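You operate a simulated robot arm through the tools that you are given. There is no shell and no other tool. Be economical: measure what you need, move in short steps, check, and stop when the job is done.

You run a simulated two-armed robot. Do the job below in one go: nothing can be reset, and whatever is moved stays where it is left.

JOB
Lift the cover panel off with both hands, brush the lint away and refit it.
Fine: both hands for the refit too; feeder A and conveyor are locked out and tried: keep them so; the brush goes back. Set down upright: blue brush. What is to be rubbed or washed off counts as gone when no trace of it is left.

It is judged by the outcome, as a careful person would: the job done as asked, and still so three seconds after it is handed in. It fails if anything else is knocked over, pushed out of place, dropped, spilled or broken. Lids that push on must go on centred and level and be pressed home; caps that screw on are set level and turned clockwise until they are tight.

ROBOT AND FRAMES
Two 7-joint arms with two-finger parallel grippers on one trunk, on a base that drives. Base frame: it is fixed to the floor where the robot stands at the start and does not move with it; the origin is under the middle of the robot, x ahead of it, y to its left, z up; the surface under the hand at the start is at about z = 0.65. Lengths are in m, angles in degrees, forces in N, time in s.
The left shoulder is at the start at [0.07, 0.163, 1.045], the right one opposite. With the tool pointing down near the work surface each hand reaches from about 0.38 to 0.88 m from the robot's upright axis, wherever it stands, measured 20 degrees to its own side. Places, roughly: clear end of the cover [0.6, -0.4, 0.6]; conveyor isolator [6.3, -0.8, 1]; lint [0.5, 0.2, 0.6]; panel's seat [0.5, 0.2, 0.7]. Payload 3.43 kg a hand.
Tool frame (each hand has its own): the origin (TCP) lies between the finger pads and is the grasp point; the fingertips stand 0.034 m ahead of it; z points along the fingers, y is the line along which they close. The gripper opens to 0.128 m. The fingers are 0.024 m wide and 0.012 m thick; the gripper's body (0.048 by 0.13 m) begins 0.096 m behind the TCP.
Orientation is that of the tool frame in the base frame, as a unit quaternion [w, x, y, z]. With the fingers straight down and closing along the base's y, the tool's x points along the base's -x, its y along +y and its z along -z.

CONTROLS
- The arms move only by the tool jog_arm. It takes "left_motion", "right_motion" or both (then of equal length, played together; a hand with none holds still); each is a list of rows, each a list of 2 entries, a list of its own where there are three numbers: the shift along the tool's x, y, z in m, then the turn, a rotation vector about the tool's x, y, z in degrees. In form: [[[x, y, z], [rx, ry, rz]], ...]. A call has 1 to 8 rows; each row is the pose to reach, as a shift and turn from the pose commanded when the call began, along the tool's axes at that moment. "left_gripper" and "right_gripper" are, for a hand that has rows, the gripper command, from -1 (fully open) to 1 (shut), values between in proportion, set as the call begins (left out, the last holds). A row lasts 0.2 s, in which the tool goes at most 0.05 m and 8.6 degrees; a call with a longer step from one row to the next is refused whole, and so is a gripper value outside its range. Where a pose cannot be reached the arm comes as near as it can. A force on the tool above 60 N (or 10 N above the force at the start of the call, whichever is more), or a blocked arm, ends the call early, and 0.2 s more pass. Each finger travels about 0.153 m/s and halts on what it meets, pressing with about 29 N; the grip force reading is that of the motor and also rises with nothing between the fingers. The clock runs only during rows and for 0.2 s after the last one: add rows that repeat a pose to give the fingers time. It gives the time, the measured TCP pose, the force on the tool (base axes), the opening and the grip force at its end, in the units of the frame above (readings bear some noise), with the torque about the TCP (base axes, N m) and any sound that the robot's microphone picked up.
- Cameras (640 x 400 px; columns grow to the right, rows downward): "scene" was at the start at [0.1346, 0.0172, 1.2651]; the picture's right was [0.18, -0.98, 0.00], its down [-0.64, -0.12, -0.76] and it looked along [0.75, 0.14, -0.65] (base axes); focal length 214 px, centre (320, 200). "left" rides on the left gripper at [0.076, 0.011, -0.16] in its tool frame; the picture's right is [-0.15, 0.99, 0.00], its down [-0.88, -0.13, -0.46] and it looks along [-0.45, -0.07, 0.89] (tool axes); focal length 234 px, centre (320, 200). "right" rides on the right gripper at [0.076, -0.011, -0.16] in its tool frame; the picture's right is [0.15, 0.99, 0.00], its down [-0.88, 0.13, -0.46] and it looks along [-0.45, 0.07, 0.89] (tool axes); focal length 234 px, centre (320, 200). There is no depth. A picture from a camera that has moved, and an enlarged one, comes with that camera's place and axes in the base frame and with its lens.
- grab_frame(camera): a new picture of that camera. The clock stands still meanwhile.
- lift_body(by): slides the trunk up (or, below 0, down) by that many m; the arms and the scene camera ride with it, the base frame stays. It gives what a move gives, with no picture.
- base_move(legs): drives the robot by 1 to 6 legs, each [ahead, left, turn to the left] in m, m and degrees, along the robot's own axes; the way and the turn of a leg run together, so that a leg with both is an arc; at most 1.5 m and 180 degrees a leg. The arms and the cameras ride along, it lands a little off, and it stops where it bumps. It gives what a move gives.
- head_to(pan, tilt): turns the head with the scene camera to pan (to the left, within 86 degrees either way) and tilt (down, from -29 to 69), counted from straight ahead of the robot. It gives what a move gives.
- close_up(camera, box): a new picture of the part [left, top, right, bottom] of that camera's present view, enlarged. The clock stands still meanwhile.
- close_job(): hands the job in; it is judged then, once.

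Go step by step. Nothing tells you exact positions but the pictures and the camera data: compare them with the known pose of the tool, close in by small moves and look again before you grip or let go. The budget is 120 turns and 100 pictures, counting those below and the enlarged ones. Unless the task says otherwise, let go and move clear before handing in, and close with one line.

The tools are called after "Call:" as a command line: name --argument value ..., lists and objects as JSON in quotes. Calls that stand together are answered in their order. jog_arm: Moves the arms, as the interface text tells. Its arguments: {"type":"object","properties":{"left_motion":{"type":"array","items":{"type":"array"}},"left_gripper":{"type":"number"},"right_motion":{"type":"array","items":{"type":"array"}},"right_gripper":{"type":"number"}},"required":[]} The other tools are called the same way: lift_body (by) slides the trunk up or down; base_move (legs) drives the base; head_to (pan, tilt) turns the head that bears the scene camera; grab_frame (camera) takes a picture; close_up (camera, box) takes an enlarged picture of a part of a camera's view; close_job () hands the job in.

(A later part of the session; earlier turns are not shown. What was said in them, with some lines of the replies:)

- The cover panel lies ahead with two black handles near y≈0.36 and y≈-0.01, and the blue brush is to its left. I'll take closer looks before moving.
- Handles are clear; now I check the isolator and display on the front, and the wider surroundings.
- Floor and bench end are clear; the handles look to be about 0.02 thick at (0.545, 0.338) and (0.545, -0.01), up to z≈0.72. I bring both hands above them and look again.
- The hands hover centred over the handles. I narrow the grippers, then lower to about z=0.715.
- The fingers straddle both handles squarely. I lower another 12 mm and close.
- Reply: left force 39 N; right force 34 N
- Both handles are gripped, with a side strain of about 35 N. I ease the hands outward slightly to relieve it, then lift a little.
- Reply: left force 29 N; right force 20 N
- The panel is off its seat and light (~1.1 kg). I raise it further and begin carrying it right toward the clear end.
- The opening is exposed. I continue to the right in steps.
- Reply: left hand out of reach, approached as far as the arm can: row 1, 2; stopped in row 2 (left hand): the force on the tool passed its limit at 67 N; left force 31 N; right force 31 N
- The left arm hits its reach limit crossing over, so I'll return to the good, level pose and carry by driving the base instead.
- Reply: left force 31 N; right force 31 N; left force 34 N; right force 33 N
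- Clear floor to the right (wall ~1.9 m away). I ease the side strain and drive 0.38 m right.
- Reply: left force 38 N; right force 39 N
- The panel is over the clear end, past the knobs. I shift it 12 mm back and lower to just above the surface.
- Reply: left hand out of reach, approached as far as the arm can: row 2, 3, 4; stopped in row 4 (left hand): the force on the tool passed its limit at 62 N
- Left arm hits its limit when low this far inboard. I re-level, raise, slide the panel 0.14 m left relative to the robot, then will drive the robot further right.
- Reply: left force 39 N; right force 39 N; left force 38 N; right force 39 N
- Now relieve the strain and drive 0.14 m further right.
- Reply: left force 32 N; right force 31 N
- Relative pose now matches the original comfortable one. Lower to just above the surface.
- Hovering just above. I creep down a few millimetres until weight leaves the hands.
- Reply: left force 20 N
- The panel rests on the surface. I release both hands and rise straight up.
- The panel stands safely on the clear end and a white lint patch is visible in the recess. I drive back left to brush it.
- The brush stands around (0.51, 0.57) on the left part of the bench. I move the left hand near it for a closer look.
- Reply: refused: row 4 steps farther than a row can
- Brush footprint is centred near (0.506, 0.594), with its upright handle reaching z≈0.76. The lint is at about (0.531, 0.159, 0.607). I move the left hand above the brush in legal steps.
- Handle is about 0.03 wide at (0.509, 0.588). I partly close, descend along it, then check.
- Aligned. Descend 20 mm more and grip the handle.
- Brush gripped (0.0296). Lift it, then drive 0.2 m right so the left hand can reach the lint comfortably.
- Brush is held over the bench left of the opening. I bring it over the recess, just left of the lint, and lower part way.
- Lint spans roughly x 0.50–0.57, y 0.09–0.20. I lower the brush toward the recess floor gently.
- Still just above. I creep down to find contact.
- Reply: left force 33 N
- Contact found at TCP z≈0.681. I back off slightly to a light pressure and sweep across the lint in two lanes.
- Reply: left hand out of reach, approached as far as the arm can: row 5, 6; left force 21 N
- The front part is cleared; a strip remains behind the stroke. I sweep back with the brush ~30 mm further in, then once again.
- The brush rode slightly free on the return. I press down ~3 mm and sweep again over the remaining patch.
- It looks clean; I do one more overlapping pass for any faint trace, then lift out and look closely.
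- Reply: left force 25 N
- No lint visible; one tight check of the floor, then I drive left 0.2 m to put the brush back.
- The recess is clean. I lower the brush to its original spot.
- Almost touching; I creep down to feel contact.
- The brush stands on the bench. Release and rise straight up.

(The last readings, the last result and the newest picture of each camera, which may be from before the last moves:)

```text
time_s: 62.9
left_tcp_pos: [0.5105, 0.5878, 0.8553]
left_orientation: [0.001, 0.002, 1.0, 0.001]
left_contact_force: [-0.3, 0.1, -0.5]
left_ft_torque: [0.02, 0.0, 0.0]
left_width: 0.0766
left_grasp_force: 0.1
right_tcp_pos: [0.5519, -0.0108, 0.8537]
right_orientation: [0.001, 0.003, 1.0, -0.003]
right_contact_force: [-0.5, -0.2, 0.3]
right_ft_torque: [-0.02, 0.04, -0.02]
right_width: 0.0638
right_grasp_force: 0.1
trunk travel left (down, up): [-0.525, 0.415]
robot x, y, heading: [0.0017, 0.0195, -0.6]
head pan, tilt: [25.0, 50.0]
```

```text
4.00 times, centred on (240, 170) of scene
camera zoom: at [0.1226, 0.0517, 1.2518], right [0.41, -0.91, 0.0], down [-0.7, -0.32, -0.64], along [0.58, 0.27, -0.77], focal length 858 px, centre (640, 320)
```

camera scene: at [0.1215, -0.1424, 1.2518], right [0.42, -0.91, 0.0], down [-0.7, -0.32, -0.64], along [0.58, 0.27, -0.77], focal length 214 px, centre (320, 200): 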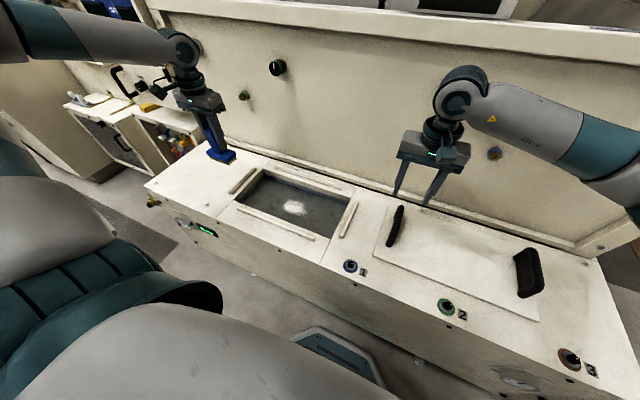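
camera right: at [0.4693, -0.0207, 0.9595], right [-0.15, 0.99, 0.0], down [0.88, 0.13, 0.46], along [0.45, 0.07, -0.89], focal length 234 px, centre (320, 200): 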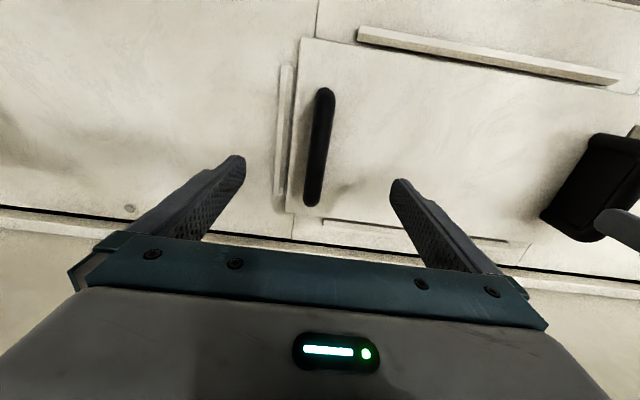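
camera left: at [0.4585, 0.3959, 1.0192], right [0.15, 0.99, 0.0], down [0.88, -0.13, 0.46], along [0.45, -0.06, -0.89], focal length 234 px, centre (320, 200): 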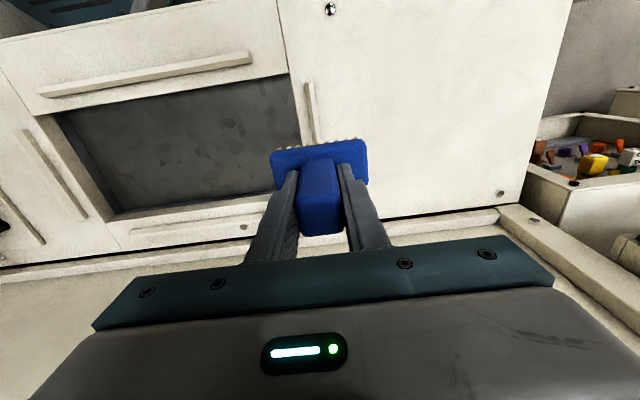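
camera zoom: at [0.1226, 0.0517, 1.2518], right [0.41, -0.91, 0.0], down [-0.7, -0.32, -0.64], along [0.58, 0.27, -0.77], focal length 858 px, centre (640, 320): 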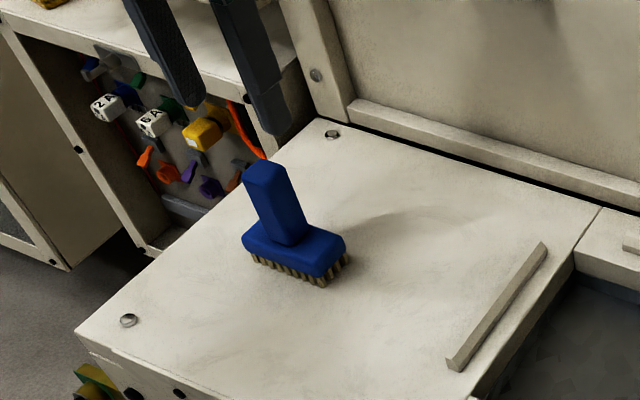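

Brush is back upright in place. Now I bring the left hand back to the handle spacing and drive right to fetch the panel.

Call:
jog_arm --left_motion '[[[-0.007, -0.041, 0], [0, 0, 0]], [[-0.014, -0.082, 0], [0, 0, 0]], [[-0.021, -0.123, 0], [0, 0, 0]], [[-0.028, -0.164, 0], [0, 0, 0]], [[-0.035, -0.205, 0], [0, 0, 0]], [[-0.0415, -0.246, 0], [0, 0, 0]], [[-0.0415, -0.246, 0], [0, 0, 0]]]' --left_gripper 0

Call:
base_move --legs '[[0, -0.27, 0], [0, -0.272, 0]]'

Call:
head_to --pan 0 --tilt 50

Call:
close_up --camera "scene" --box '[140, 130, 420, 305]'

Call:
grab_frame --camera "left"

Call:
grab_frame --camera "right"

```text
time_s: 64.5
left_tcp_pos: [0.5516, 0.3396, 0.8539]
left_orientation: [0.001, 0.003, 1.0, 0.001]
left_contact_force: [-1.0, 0.3, -0.2]
left_ft_torque: [-0.03, -0.04, 0.02]
left_width: 0.064
left_grasp_force: 0.0
right_tcp_pos: [0.5509, -0.011, 0.8534]
right_orientation: [0.001, 0.004, 1.0, -0.004]
right_contact_force: [-0.6, -0.3, 0.5]
right_ft_torque: [0.01, -0.02, 0.02]
right_width: 0.0641
right_grasp_force: 0.1
trunk travel left (down, up): [-0.525, 0.415]
robot x, y, heading: [0.0038, 0.0177, -0.6]
head pan, tilt: [25.0, 50.0]
```

```text
time_s: 68.0
left_tcp_pos: [0.547, -0.2102, 0.8551]
left_orientation: [0.001, 0.005, 1.0, 0.003]
left_contact_force: [0.3, -1.0, 0.7]
left_ft_torque: [0.01, -0.01, -0.01]
left_width: 0.0642
left_grasp_force: 0.1
right_tcp_pos: [0.5452, -0.5622, 0.8539]
right_orientation: [0.001, 0.007, 1.0, -0.004]
right_contact_force: [0.3, -0.2, 1.1]
right_ft_torque: [0.0, 0.01, -0.02]
right_width: 0.0638
right_grasp_force: 0.0
trunk travel left (down, up): [-0.525, 0.415]
robot x, y, heading: [-0.006, -0.5275, -0.8]
head pan, tilt: [25.0, 50.0]
```

```text
time_s: 68.8
left_tcp_pos: [0.5484, -0.2106, 0.8549]
left_orientation: [0.001, 0.006, 1.0, 0.002]
left_contact_force: [0.4, 0.0, 0.4]
left_ft_torque: [-0.01, 0.0, 0.01]
left_width: 0.0641
left_grasp_force: 0.0
right_tcp_pos: [0.5449, -0.5616, 0.8553]
right_orientation: [0.001, 0.007, 1.0, -0.003]
right_contact_force: [0.0, -0.2, 0.1]
right_ft_torque: [0.0, -0.03, 0.0]
right_width: 0.064
right_grasp_force: 0.0
trunk travel left (down, up): [-0.525, 0.415]
robot x, y, heading: [-0.0048, -0.5292, -0.8]
head pan, tilt: [0.0, 50.0]
```

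```text
2.29 times, centred on (280, 218) of scene
camera zoom: at [0.1227, -0.5288, 1.2518], right [-0.01, -1.0, 0.0], down [-0.77, 0.01, -0.64], along [0.64, -0.01, -0.77], focal length 490 px, centre (411, 160)
```

zoom: 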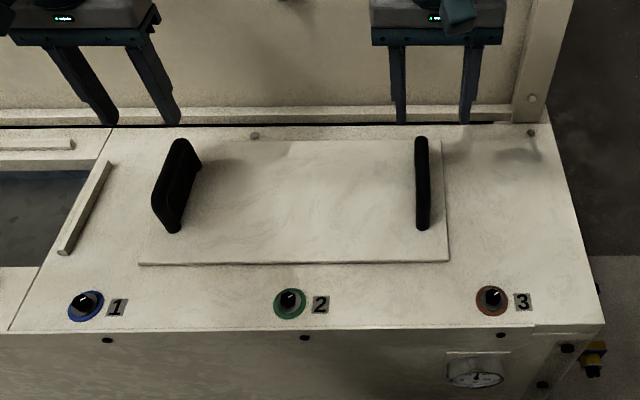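

```text
50 pictures are left
camera left: at [0.4708, -0.199, 1.0145], right [0.16, 0.99, 0.0], down [0.88, -0.14, 0.46], along [0.45, -0.07, -0.89], focal length 234 px, centre (320, 200)
```

left: 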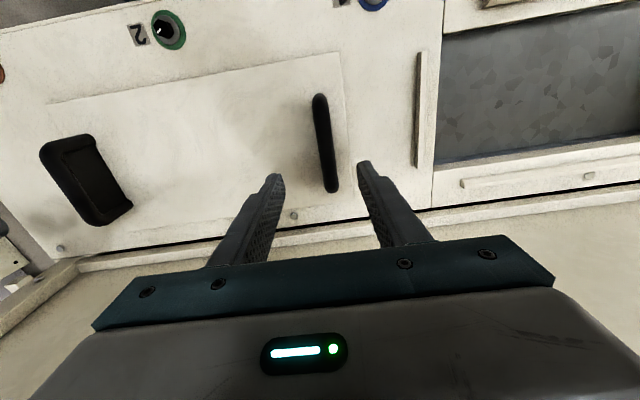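

```text
49 pictures are left
camera right: at [0.4686, -0.5713, 1.0136], right [-0.13, 0.99, -0.01], down [0.88, 0.12, 0.46], along [0.45, 0.06, -0.89], focal length 234 px, centre (320, 200)
```

right: 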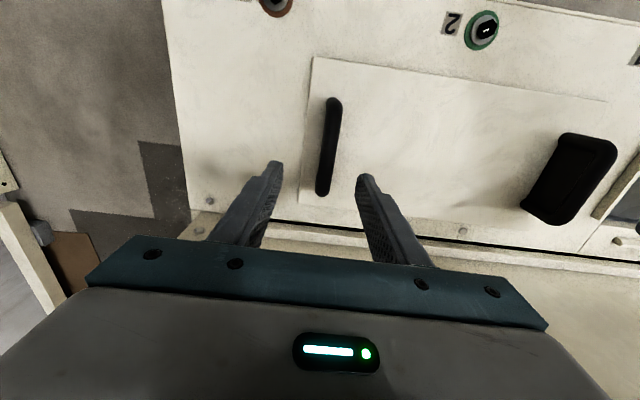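

Both handles are in view; the robot came back rotated ~-0.7°, so I square the hands and align above the handles.

Call:
jog_arm --left_motion '[[[-0.0026, 0.009, 0.0], [0.23, 0.1, -0.69]], [[-0.0026, 0.009, 0.04], [0.23, 0.1, -0.69]], [[-0.0026, 0.009, 0.08], [0.23, 0.1, -0.69]], [[-0.0026, 0.009, 0.105], [0.23, 0.1, -0.69]], [[-0.0026, 0.009, 0.105], [0.23, 0.1, -0.69]]]' --right_motion '[[[-0.006, 0.009, 0.0], [-0.34, 0.1, -0.8]], [[-0.006, 0.009, 0.04], [-0.34, 0.1, -0.8]], [[-0.006, 0.009, 0.08], [-0.34, 0.1, -0.8]], [[-0.006, 0.009, 0.105], [-0.34, 0.1, -0.8]], [[-0.006, 0.009, 0.105], [-0.34, 0.1, -0.8]]]'

Call:
grab_frame --camera "left"

Call:
grab_frame --camera "right"

```text
time_s: 70.0
left_tcp_pos: [0.5494, -0.2001, 0.7495]
left_orientation: [0.0, -0.001, 1.0, 0.0]
left_contact_force: [-0.3, -0.7, -0.2]
left_ft_torque: [-0.01, 0.01, -0.02]
left_width: 0.0636
left_grasp_force: 0.0
right_tcp_pos: [0.5509, -0.5533, 0.7485]
right_orientation: [0.001, 0.0, 1.0, 0.002]
right_contact_force: [-0.4, -0.1, -1.1]
right_ft_torque: [0.0, 0.0, -0.02]
right_width: 0.0638
right_grasp_force: 0.1
trunk travel left (down, up): [-0.525, 0.415]
robot x, y, heading: [-0.0071, -0.531, -0.8]
head pan, tilt: [0.0, 50.0]
```

```text
48 pictures are left
camera left: at [0.4724, -0.19, 0.9091], right [0.14, 0.99, 0.0], down [0.88, -0.13, 0.46], along [0.45, -0.07, -0.89], focal length 234 px, centre (320, 200)
```

left: 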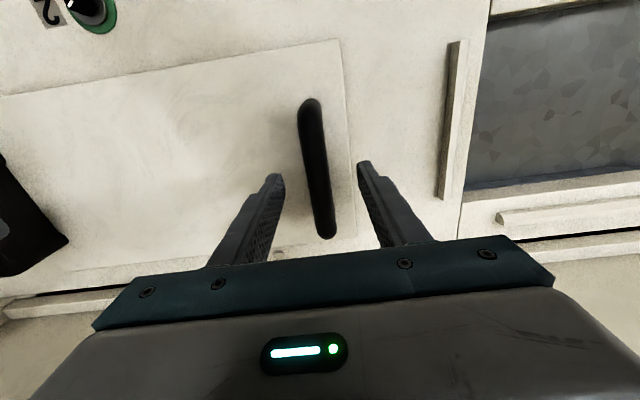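

```text
47 pictures are left
camera right: at [0.4758, -0.5647, 0.9093], right [-0.15, 0.99, 0.0], down [0.88, 0.13, 0.46], along [0.45, 0.07, -0.89], focal length 234 px, centre (320, 200)
```

right: 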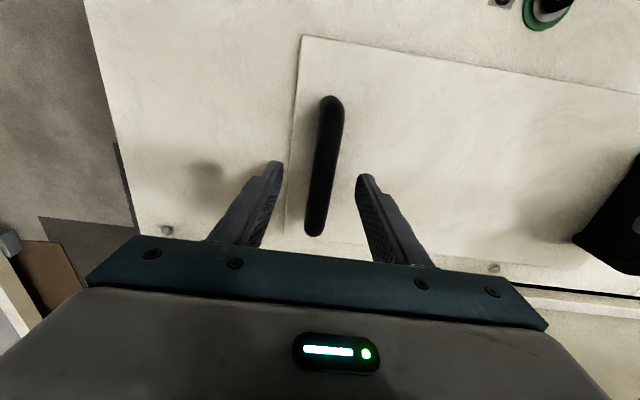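

Well centred. Descend and grip both handles.

Call:
jog_arm --left_motion '[[[-0.001, -0.001, 0.02], [0, 0, 0]], [[-0.001, -0.001, 0.042], [0, 0, 0]], [[-0.001, -0.001, 0.042], [0, 0, 0]]]' --right_motion '[[[0, 0.001, 0.02], [0, 0, 0]], [[0, 0.001, 0.042], [0, 0, 0]], [[0, 0.001, 0.042], [0, 0, 0]]]'

Call:
jog_arm --left_motion '[[[0, 0, 0], [0, 0, 0]], [[0, 0, 0], [0, 0, 0]], [[0, 0, 0], [0, 0, 0]], [[0, 0, 0], [0, 0, 0]]]' --right_motion '[[[0, 0, 0], [0, 0, 0]], [[0, 0, 0], [0, 0, 0]], [[0, 0, 0], [0, 0, 0]], [[0, 0, 0], [0, 0, 0]]]' --left_gripper 1 --right_gripper 1

```text
time_s: 70.8
left_tcp_pos: [0.5492, -0.2019, 0.7069]
left_orientation: [0.0, -0.001, 1.0, 0.001]
left_contact_force: [0.2, -1.3, 0.1]
left_ft_torque: [-0.01, -0.02, -0.02]
left_width: 0.0641
left_grasp_force: 0.0
right_tcp_pos: [0.5513, -0.5526, 0.7074]
right_orientation: [0.0, 0.0, 1.0, 0.0]
right_contact_force: [-0.5, 0.0, -0.2]
right_ft_torque: [-0.02, 0.02, 0.0]
right_width: 0.0637
right_grasp_force: 0.0
trunk travel left (down, up): [-0.525, 0.415]
robot x, y, heading: [-0.0063, -0.5283, -0.6]
head pan, tilt: [0.0, 50.0]
```

```text
time_s: 71.8
left_tcp_pos: [0.5505, -0.2018, 0.7062]
left_orientation: [0.0, -0.001, 1.0, 0.0]
left_contact_force: [-1.0, -5.8, -0.1]
left_ft_torque: [0.06, -0.23, -0.16]
left_width: 0.0199
left_grasp_force: 29.1
right_tcp_pos: [0.5517, -0.5524, 0.7072]
right_orientation: [-0.001, -0.001, 1.0, 0.002]
right_contact_force: [0.6, 5.5, 0.3]
right_ft_torque: [-0.08, -0.18, -0.1]
right_width: 0.0196
right_grasp_force: 28.4
trunk travel left (down, up): [-0.525, 0.415]
robot x, y, heading: [-0.0072, -0.5269, -0.7]
head pan, tilt: [0.0, 50.0]
```

Gripped with little strain. Lift both together and drive left with the panel.

Call:
jog_arm --left_motion '[[[0, 0, -0.01], [0, 0, 0]], [[0, 0, -0.03], [0, 0, 0]], [[0, 0, -0.06], [0, 0, 0]], [[0, 0, -0.09], [0, 0, 0]], [[0, 0, -0.11], [0, 0, 0]], [[0, 0, -0.11], [0, 0, 0]]]' --right_motion '[[[0, 0, -0.01], [0, 0, 0]], [[0, 0, -0.03], [0, 0, 0]], [[0, 0, -0.06], [0, 0, 0]], [[0, 0, -0.09], [0, 0, 0]], [[0, 0, -0.11], [0, 0, 0]], [[0, 0, -0.11], [0, 0, 0]]]'

Call:
base_move --legs '[[0, 0.27, 0], [0, 0.268, 0]]'

Call:
head_to --pan 12 --tilt 50

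Call:
grab_frame --camera "scene"

```text
time_s: 73.2
left_tcp_pos: [0.5525, -0.2019, 0.8162]
left_orientation: [-0.001, -0.002, 1.0, -0.001]
left_contact_force: [-3.4, -17.4, -7.4]
left_ft_torque: [0.34, 0.37, -0.61]
left_width: 0.0195
left_grasp_force: 28.7
right_tcp_pos: [0.5515, -0.5516, 0.8154]
right_orientation: [0.0, -0.001, 1.0, 0.001]
right_contact_force: [3.8, 17.4, -5.7]
right_ft_torque: [-0.25, -0.33, -0.6]
right_width: 0.0197
right_grasp_force: 28.7
trunk travel left (down, up): [-0.525, 0.415]
robot x, y, heading: [-0.0036, -0.5303, -0.9]
head pan, tilt: [0.0, 50.0]
```

```text
time_s: 76.7
left_tcp_pos: [0.5579, 0.3403, 0.8156]
left_orientation: [-0.001, -0.003, 1.0, -0.001]
left_contact_force: [-3.8, -25.3, -6.0]
left_ft_torque: [0.38, -0.08, -0.62]
left_width: 0.0197
left_grasp_force: 29.0
right_tcp_pos: [0.559, -0.0117, 0.8174]
right_orientation: [0.001, -0.001, 1.0, 0.001]
right_contact_force: [3.1, 25.9, -5.9]
right_ft_torque: [-0.48, 0.13, -0.6]
right_width: 0.0196
right_grasp_force: 28.9
trunk travel left (down, up): [-0.525, 0.415]
robot x, y, heading: [0.0042, 0.0056, -0.9]
head pan, tilt: [0.0, 50.0]
```

```text
time_s: 77.4
left_tcp_pos: [0.5582, 0.3391, 0.8177]
left_orientation: [-0.001, -0.002, 1.0, 0.0]
left_contact_force: [-3.2, -3.7, -6.2]
left_ft_torque: [0.03, -0.07, -0.61]
left_width: 0.0198
left_grasp_force: 29.0
right_tcp_pos: [0.5581, -0.0108, 0.8154]
right_orientation: [0.0, -0.002, 1.0, 0.001]
right_contact_force: [2.7, 2.6, -5.6]
right_ft_torque: [-0.1, 0.07, -0.54]
right_width: 0.0194
right_grasp_force: 29.5
trunk travel left (down, up): [-0.525, 0.415]
robot x, y, heading: [0.0044, 0.008, -0.6]
head pan, tilt: [12.0, 50.0]
```

```text
46 pictures are left
camera scene: at [0.1299, 0.0258, 1.2516], right [0.2, -0.98, 0.0], down [-0.75, -0.15, -0.64], along [0.63, 0.13, -0.77], focal length 214 px, centre (320, 200)
```

scene: 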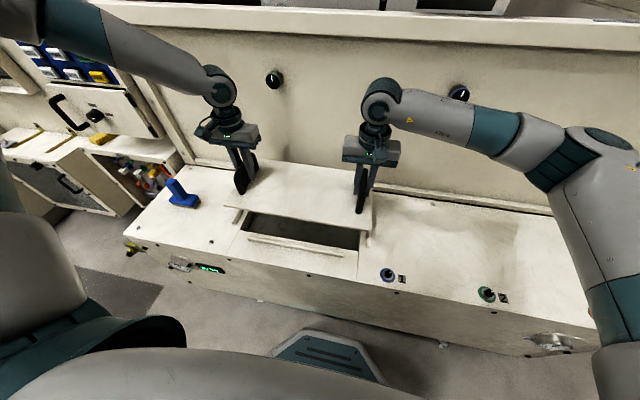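

Over the seat, about 20 mm deep in x and 3 mm in y from the original pose. I correct that and lower to ~15 mm above seat to inspect.

Call:
jog_arm --left_motion '[[[0.01, -0.0015, 0], [0, 0, 0]], [[0.02, -0.003, 0], [0, 0, 0]], [[0.02, -0.003, 0.03], [0, 0, 0]], [[0.02, -0.003, 0.06], [0, 0, 0]], [[0.02, -0.003, 0.08], [0, 0, 0]], [[0.02, -0.003, 0.085], [0, 0, 0]], [[0.02, -0.003, 0.085], [0, 0, 0]]]' --right_motion '[[[0.01, -0.0015, 0], [0, 0, 0]], [[0.02, -0.003, 0], [0, 0, 0]], [[0.02, -0.003, 0.03], [0, 0, 0]], [[0.02, -0.003, 0.06], [0, 0, 0]], [[0.02, -0.003, 0.08], [0, 0, 0]], [[0.02, -0.003, 0.084], [0, 0, 0]], [[0.02, -0.003, 0.084], [0, 0, 0]]]'

Call:
close_up --camera "scene" --box '[200, 160, 400, 285]'

Call:
grab_frame --camera "left"

Call:
grab_frame --camera "right"

```text
time_s: 79.0
left_tcp_pos: [0.5404, 0.3364, 0.7331]
left_orientation: [0.0, -0.002, 1.0, 0.0]
left_contact_force: [-4.2, 1.2, -5.5]
left_ft_torque: [-0.05, -0.07, -0.73]
left_width: 0.0196
left_grasp_force: 29.1
right_tcp_pos: [0.5384, -0.0145, 0.733]
right_orientation: [0.0, -0.001, 1.0, 0.001]
right_contact_force: [3.5, 0.1, -6.4]
right_ft_torque: [0.01, 0.08, -0.6]
right_width: 0.0198
right_grasp_force: 29.1
trunk travel left (down, up): [-0.525, 0.415]
robot x, y, heading: [0.0001, 0.0089, -0.5]
head pan, tilt: [12.0, 50.0]
```

```text
3.20 times, centred on (300, 222) of scene
camera zoom: at [0.1298, 0.026, 1.2516], right [0.2, -0.98, 0.0], down [-0.75, -0.15, -0.64], along [0.63, 0.13, -0.77], focal length 686 px, centre (384, 128)
```

zoom: 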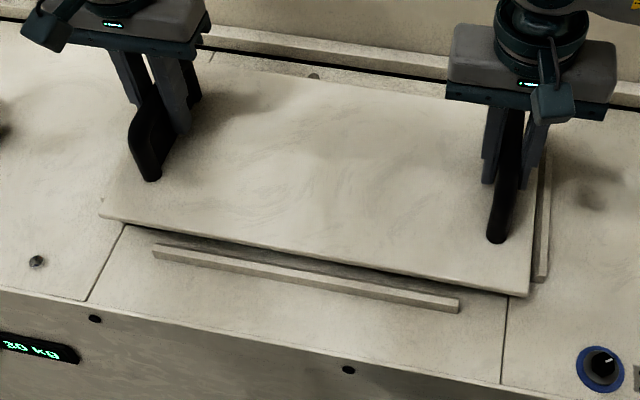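

```text
44 pictures are left
camera left: at [0.4631, 0.3469, 0.8914], right [0.14, 0.99, 0.0], down [0.88, -0.13, 0.46], along [0.45, -0.07, -0.89], focal length 234 px, centre (320, 200)
```

left: 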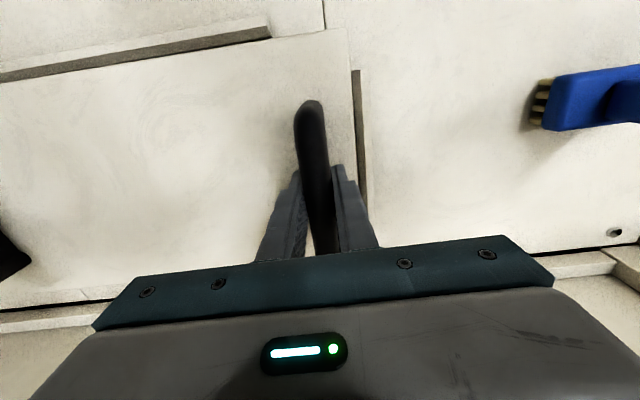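

```text
43 pictures are left
camera right: at [0.463, -0.0253, 0.8922], right [-0.15, 0.99, 0.0], down [0.88, 0.13, 0.46], along [0.45, 0.07, -0.89], focal length 234 px, centre (320, 200)
```

right: 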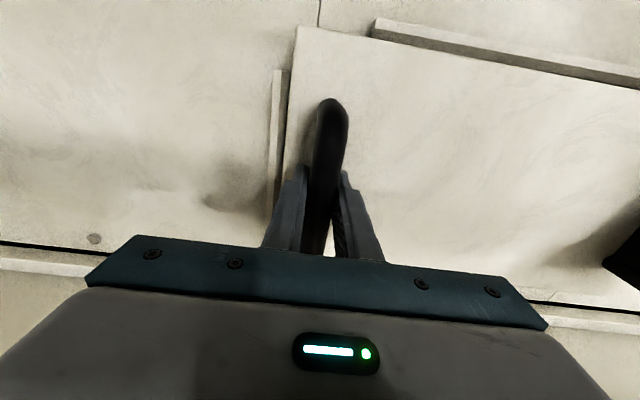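

Alignment matches the original seating with small gaps to the rails. I lower further, slowly.

Call:
jog_arm --left_motion '[[[0.001, 0, 0.008], [0, 0, 0]], [[0.001, 0, 0.014], [0, 0, 0]], [[0.001, 0, 0.018], [0, 0, 0]], [[0.001, 0, 0.018], [0, 0, 0]]]' --right_motion '[[[0, 0, 0.008], [0, 0, 0]], [[0, 0, 0.014], [0, 0, 0]], [[0, 0, 0.018], [0, 0, 0]], [[0, 0, 0.018], [0, 0, 0]]]'

Call:
close_up --camera "scene" --box '[200, 160, 400, 285]'

```text
time_s: 80.0
left_tcp_pos: [0.5387, 0.3372, 0.7138]
left_orientation: [0.001, -0.002, 1.0, 0.0]
left_contact_force: [-1.8, 0.0, -5.5]
left_ft_torque: [-0.09, -0.35, -0.42]
left_width: 0.0195
left_grasp_force: 28.6
right_tcp_pos: [0.5372, -0.0146, 0.7147]
right_orientation: [0.0, -0.003, 1.0, 0.0]
right_contact_force: [2.5, 1.2, -6.0]
right_ft_torque: [-0.04, 0.38, -0.34]
right_width: 0.0197
right_grasp_force: 29.1
trunk travel left (down, up): [-0.525, 0.415]
robot x, y, heading: [0.0025, 0.0087, -0.6]
head pan, tilt: [12.0, 50.0]
```

```text
3.20 times, centred on (300, 222) of scene
camera zoom: at [0.1297, 0.0261, 1.2516], right [0.2, -0.98, 0.0], down [-0.75, -0.15, -0.64], along [0.63, 0.13, -0.77], focal length 686 px, centre (384, 128)
```

zoom: 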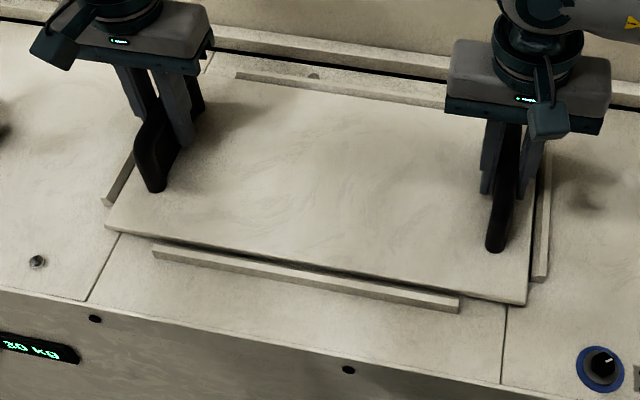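

Nearly home. Creep down the last 8 mm.

Call:
jog_arm --left_motion '[[[0, 0, 0.003], [0, 0, 0]], [[0, 0, 0.006], [0, 0, 0]], [[0, 0, 0.006], [0, 0, 0]]]' --right_motion '[[[0, 0, 0.003], [0, 0, 0]], [[0, 0, 0.006], [0, 0, 0]], [[0, 0, 0.006], [0, 0, 0]]]'

Call:
jog_arm --left_motion '[[[0, 0, 0.001], [0, 0, 0]], [[0, 0, 0.002], [0, 0, 0]], [[0, 0, 0.002], [0, 0, 0]]]' --right_motion '[[[0, 0, 0.001], [0, 0, 0]], [[0, 0, 0.002], [0, 0, 0]], [[0, 0, 0.002], [0, 0, 0]]]'

Call:
close_up --camera "scene" --box '[200, 160, 400, 285]'

```text
time_s: 80.8
left_tcp_pos: [0.5369, 0.3368, 0.7069]
left_orientation: [-0.001, -0.003, 1.0, 0.0]
left_contact_force: [-1.6, 5.0, -6.6]
left_ft_torque: [-0.09, -0.24, -0.25]
left_width: 0.0199
left_grasp_force: 28.1
right_tcp_pos: [0.5406, -0.0152, 0.708]
right_orientation: [0.001, -0.002, 1.0, 0.0]
right_contact_force: [0.5, -6.7, -3.1]
right_ft_torque: [0.1, 0.03, -0.16]
right_width: 0.0197
right_grasp_force: 29.0
trunk travel left (down, up): [-0.525, 0.415]
robot x, y, heading: [0.0043, 0.0103, -0.5]
head pan, tilt: [12.0, 50.0]
```

```text
time_s: 81.6
left_tcp_pos: [0.5377, 0.3348, 0.7074]
left_orientation: [0.001, -0.003, 1.0, 0.0]
left_contact_force: [1.4, 14.6, 12.8]
left_ft_torque: [-0.14, 0.81, -0.41]
left_width: 0.0198
left_grasp_force: 29.5
right_tcp_pos: [0.5387, -0.0155, 0.7082]
right_orientation: [0.001, -0.002, 1.0, 0.002]
right_contact_force: [6.7, -8.0, 4.9]
right_ft_torque: [0.14, 0.78, -0.29]
right_width: 0.0197
right_grasp_force: 28.9
trunk travel left (down, up): [-0.525, 0.415]
robot x, y, heading: [-0.0002, 0.0099, -0.7]
head pan, tilt: [12.0, 50.0]
```

```text
3.20 times, centred on (300, 222) of scene
camera zoom: at [0.1282, 0.0258, 1.2522], right [0.2, -0.98, 0.0], down [-0.75, -0.15, -0.64], along [0.63, 0.13, -0.77], focal length 686 px, centre (384, 128)
```

zoom: 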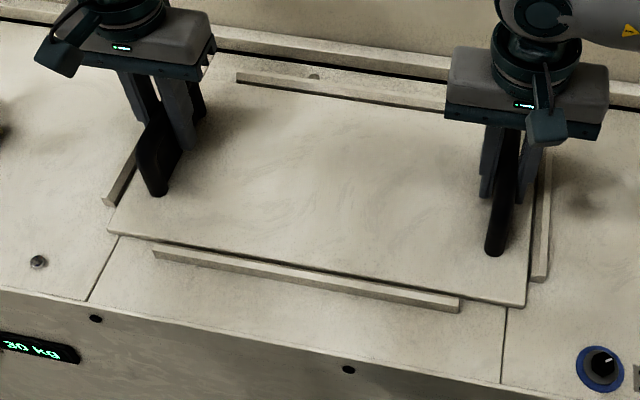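

Contact is felt and the position matches the original picture. I press slightly to confirm it is fully home and level.

Call:
jog_arm --left_motion '[[[0, 0.001, 0.001], [0, 0, 0]], [[0, 0.001, 0.0015], [0, 0, 0]], [[0, 0.001, 0.0015], [0, 0, 0]]]' --right_motion '[[[0, 0, 0.0015], [0, 0, 0]], [[0, 0, 0.0025], [0, 0, 0]], [[0, 0, 0.0025], [0, 0, 0]]]'

Call:
grab_frame --camera "left"

Call:
grab_frame --camera "right"

```text
time_s: 82.4
left_tcp_pos: [0.5374, 0.335, 0.707]
left_orientation: [0.002, -0.002, 1.0, -0.001]
left_contact_force: [9.0, 8.9, 26.2]
left_ft_torque: [-0.1, 0.12, -0.34]
left_width: 0.0196
left_grasp_force: 28.8
right_tcp_pos: [0.5388, -0.0133, 0.7063]
right_orientation: [0.003, -0.001, 1.0, 0.003]
right_contact_force: [13.8, -1.9, 24.8]
right_ft_torque: [0.02, 0.15, -0.68]
right_width: 0.0202
right_grasp_force: 29.1
trunk travel left (down, up): [-0.525, 0.415]
robot x, y, heading: [0.0002, 0.0063, -0.8]
head pan, tilt: [12.0, 50.0]
```

```text
40 pictures are left
camera left: at [0.46, 0.3463, 0.8664], right [0.14, 0.99, 0.0], down [0.88, -0.13, 0.46], along [0.46, -0.07, -0.89], focal length 234 px, centre (320, 200)
```

left: 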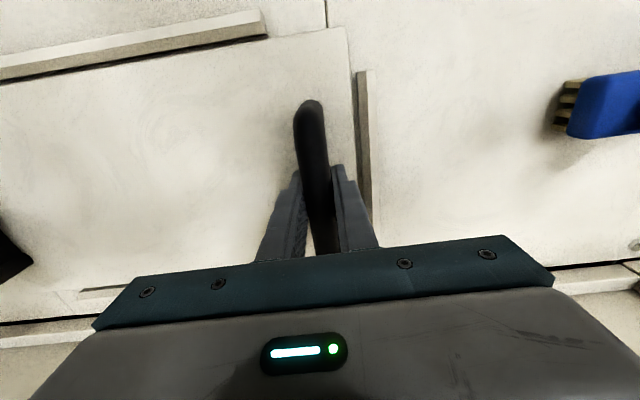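

```text
39 pictures are left
camera right: at [0.4615, -0.0262, 0.866], right [-0.15, 0.99, 0.0], down [0.88, 0.13, 0.46], along [0.46, 0.07, -0.89], focal length 234 px, centre (320, 200)
```

right: 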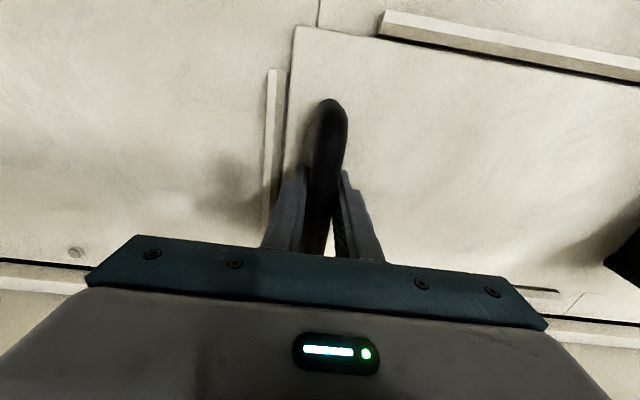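

Seated firmly at the original height with even gaps to the rails. I ease the pressure, release and rise.

Call:
jog_arm --left_motion '[[[0, 0, -0.002], [0, 0, 0]], [[0, 0, -0.002], [0, 0, 0]]]' --right_motion '[[[0, 0, -0.002], [0, 0, 0]], [[0, 0, -0.002], [0, 0, 0]]]'

Call:
jog_arm --left_motion '[[[0, 0, 0], [0, 0, 0]], [[0, 0, 0], [0, 0, 0]], [[0, 0, 0], [0, 0, 0]]]' --right_motion '[[[0, 0, 0], [0, 0, 0]], [[0, 0, 0], [0, 0, 0]], [[0, 0, 0], [0, 0, 0]]]' --left_gripper 0 --right_gripper 0

Call:
jog_arm --left_motion '[[[0, 0, -0.03], [0, 0, 0]], [[0, 0, -0.07], [0, 0, 0]], [[0, 0, -0.11], [0, 0, 0]], [[0, 0, -0.15], [0, 0, 0]], [[0, 0, -0.19], [0, 0, 0]], [[0, 0, -0.19], [0, 0, 0]]]' --right_motion '[[[0, 0, -0.03], [0, 0, 0]], [[0, 0, -0.07], [0, 0, 0]], [[0, 0, -0.11], [0, 0, 0]], [[0, 0, -0.15], [0, 0, 0]], [[0, 0, -0.19], [0, 0, 0]], [[0, 0, -0.19], [0, 0, 0]]]'

Call:
grab_frame --camera "scene"

Call:
close_up --camera "scene" --box '[200, 160, 400, 285]'

Call:
grab_frame --camera "left"

Call:
grab_frame --camera "right"

```text
time_s: 83.0
left_tcp_pos: [0.5367, 0.336, 0.7081]
left_orientation: [0.0, -0.003, 1.0, -0.001]
left_contact_force: [1.2, -2.2, 13.9]
left_ft_torque: [0.0, -0.69, -0.23]
left_width: 0.0197
left_grasp_force: 29.1
right_tcp_pos: [0.5359, -0.0142, 0.7063]
right_orientation: [0.001, -0.003, 1.0, 0.001]
right_contact_force: [7.8, 1.8, 7.9]
right_ft_torque: [-0.08, -0.66, -0.21]
right_width: 0.0197
right_grasp_force: 28.8
trunk travel left (down, up): [-0.525, 0.415]
robot x, y, heading: [-0.0027, 0.0128, -0.7]
head pan, tilt: [12.0, 50.0]
```

```text
time_s: 83.8
left_tcp_pos: [0.5376, 0.3367, 0.7069]
left_orientation: [0.001, -0.003, 1.0, 0.0]
left_contact_force: [0.2, -0.7, 0.7]
left_ft_torque: [0.0, 0.01, 0.03]
left_width: 0.0642
left_grasp_force: 0.1
right_tcp_pos: [0.5366, -0.0145, 0.7059]
right_orientation: [0.0, -0.003, 1.0, 0.002]
right_contact_force: [-0.2, 0.3, -0.2]
right_ft_torque: [-0.01, -0.01, 0.02]
right_width: 0.064
right_grasp_force: 0.0
trunk travel left (down, up): [-0.525, 0.415]
robot x, y, heading: [0.0011, 0.0066, -0.6]
head pan, tilt: [12.0, 50.0]
```

```text
time_s: 85.2
left_tcp_pos: [0.5369, 0.3363, 0.899]
left_orientation: [-0.001, -0.003, 1.0, 0.0]
left_contact_force: [0.2, -0.4, -0.1]
left_ft_torque: [0.03, 0.03, -0.01]
left_width: 0.0638
left_grasp_force: 0.0
right_tcp_pos: [0.5388, -0.0146, 0.8957]
right_orientation: [0.0, -0.002, 1.0, 0.001]
right_contact_force: [-0.2, 0.3, -0.7]
right_ft_torque: [0.04, 0.02, 0.01]
right_width: 0.0642
right_grasp_force: 0.2
trunk travel left (down, up): [-0.525, 0.415]
robot x, y, heading: [0.0022, 0.0093, -0.6]
head pan, tilt: [12.0, 50.0]
```

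```text
38 pictures are left
camera scene: at [0.1297, 0.0259, 1.2516], right [0.2, -0.98, 0.0], down [-0.75, -0.15, -0.64], along [0.63, 0.13, -0.77], focal length 214 px, centre (320, 200)
```

scene: 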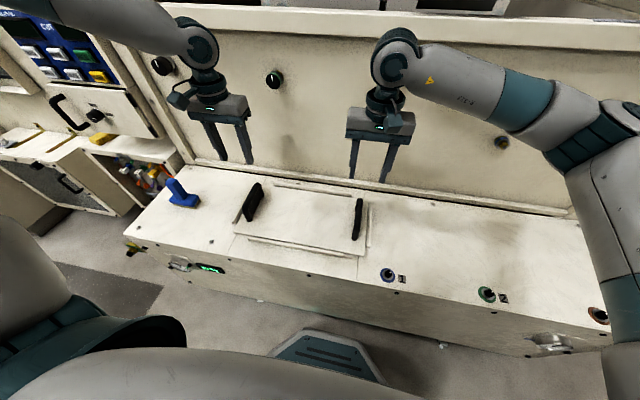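

```text
3.20 times, centred on (300, 222) of scene
camera zoom: at [0.1297, 0.0259, 1.2516], right [0.2, -0.98, 0.0], down [-0.75, -0.15, -0.64], along [0.63, 0.13, -0.77], focal length 686 px, centre (384, 128)
```

zoom: 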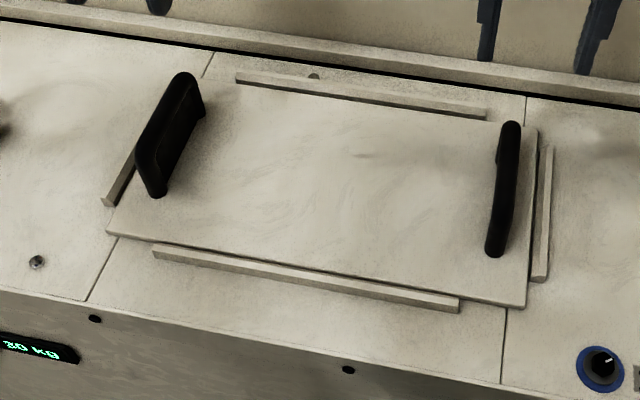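

```text
36 pictures are left
camera left: at [0.4598, 0.3477, 1.0582], right [0.14, 0.99, 0.0], down [0.88, -0.12, 0.46], along [0.45, -0.07, -0.89], focal length 234 px, centre (320, 200)
```

left: 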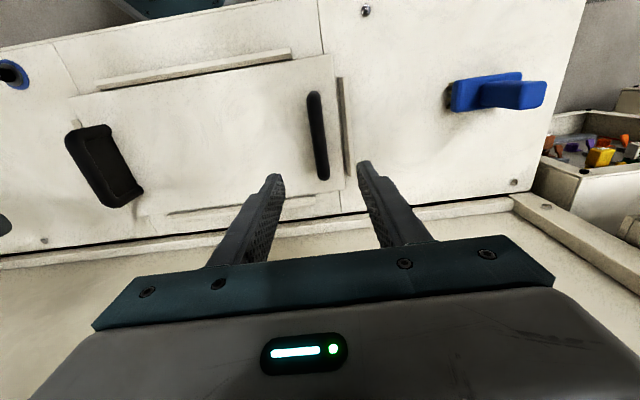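

```text
35 pictures are left
camera right: at [0.4625, -0.0267, 1.0555], right [-0.15, 0.99, 0.0], down [0.88, 0.13, 0.46], along [0.45, 0.07, -0.89], focal length 234 px, centre (320, 200)
```

right: 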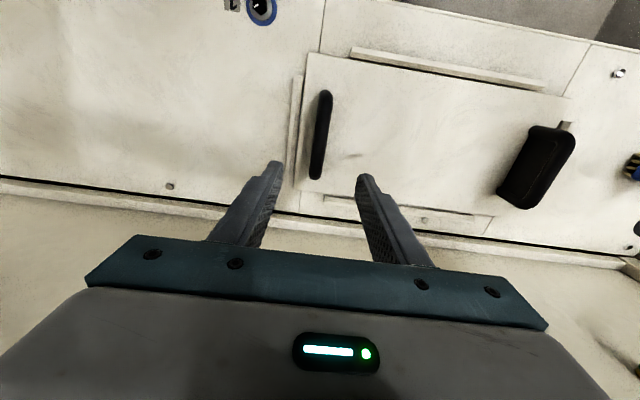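

The panel is back between its rails, the recess is clean, the brush stands upright in its place, and both hands are clear. I never touched the isolators, so I hand in now.

Call:
close_job

```text
The job is handed in.
```

I lifted the cover panel off with both hands, brushed away the lint until none was visible, and refitted the panel with both hands. The blue brush stands upright back in its place, and I never touched the feeder A or conveyor lockouts.
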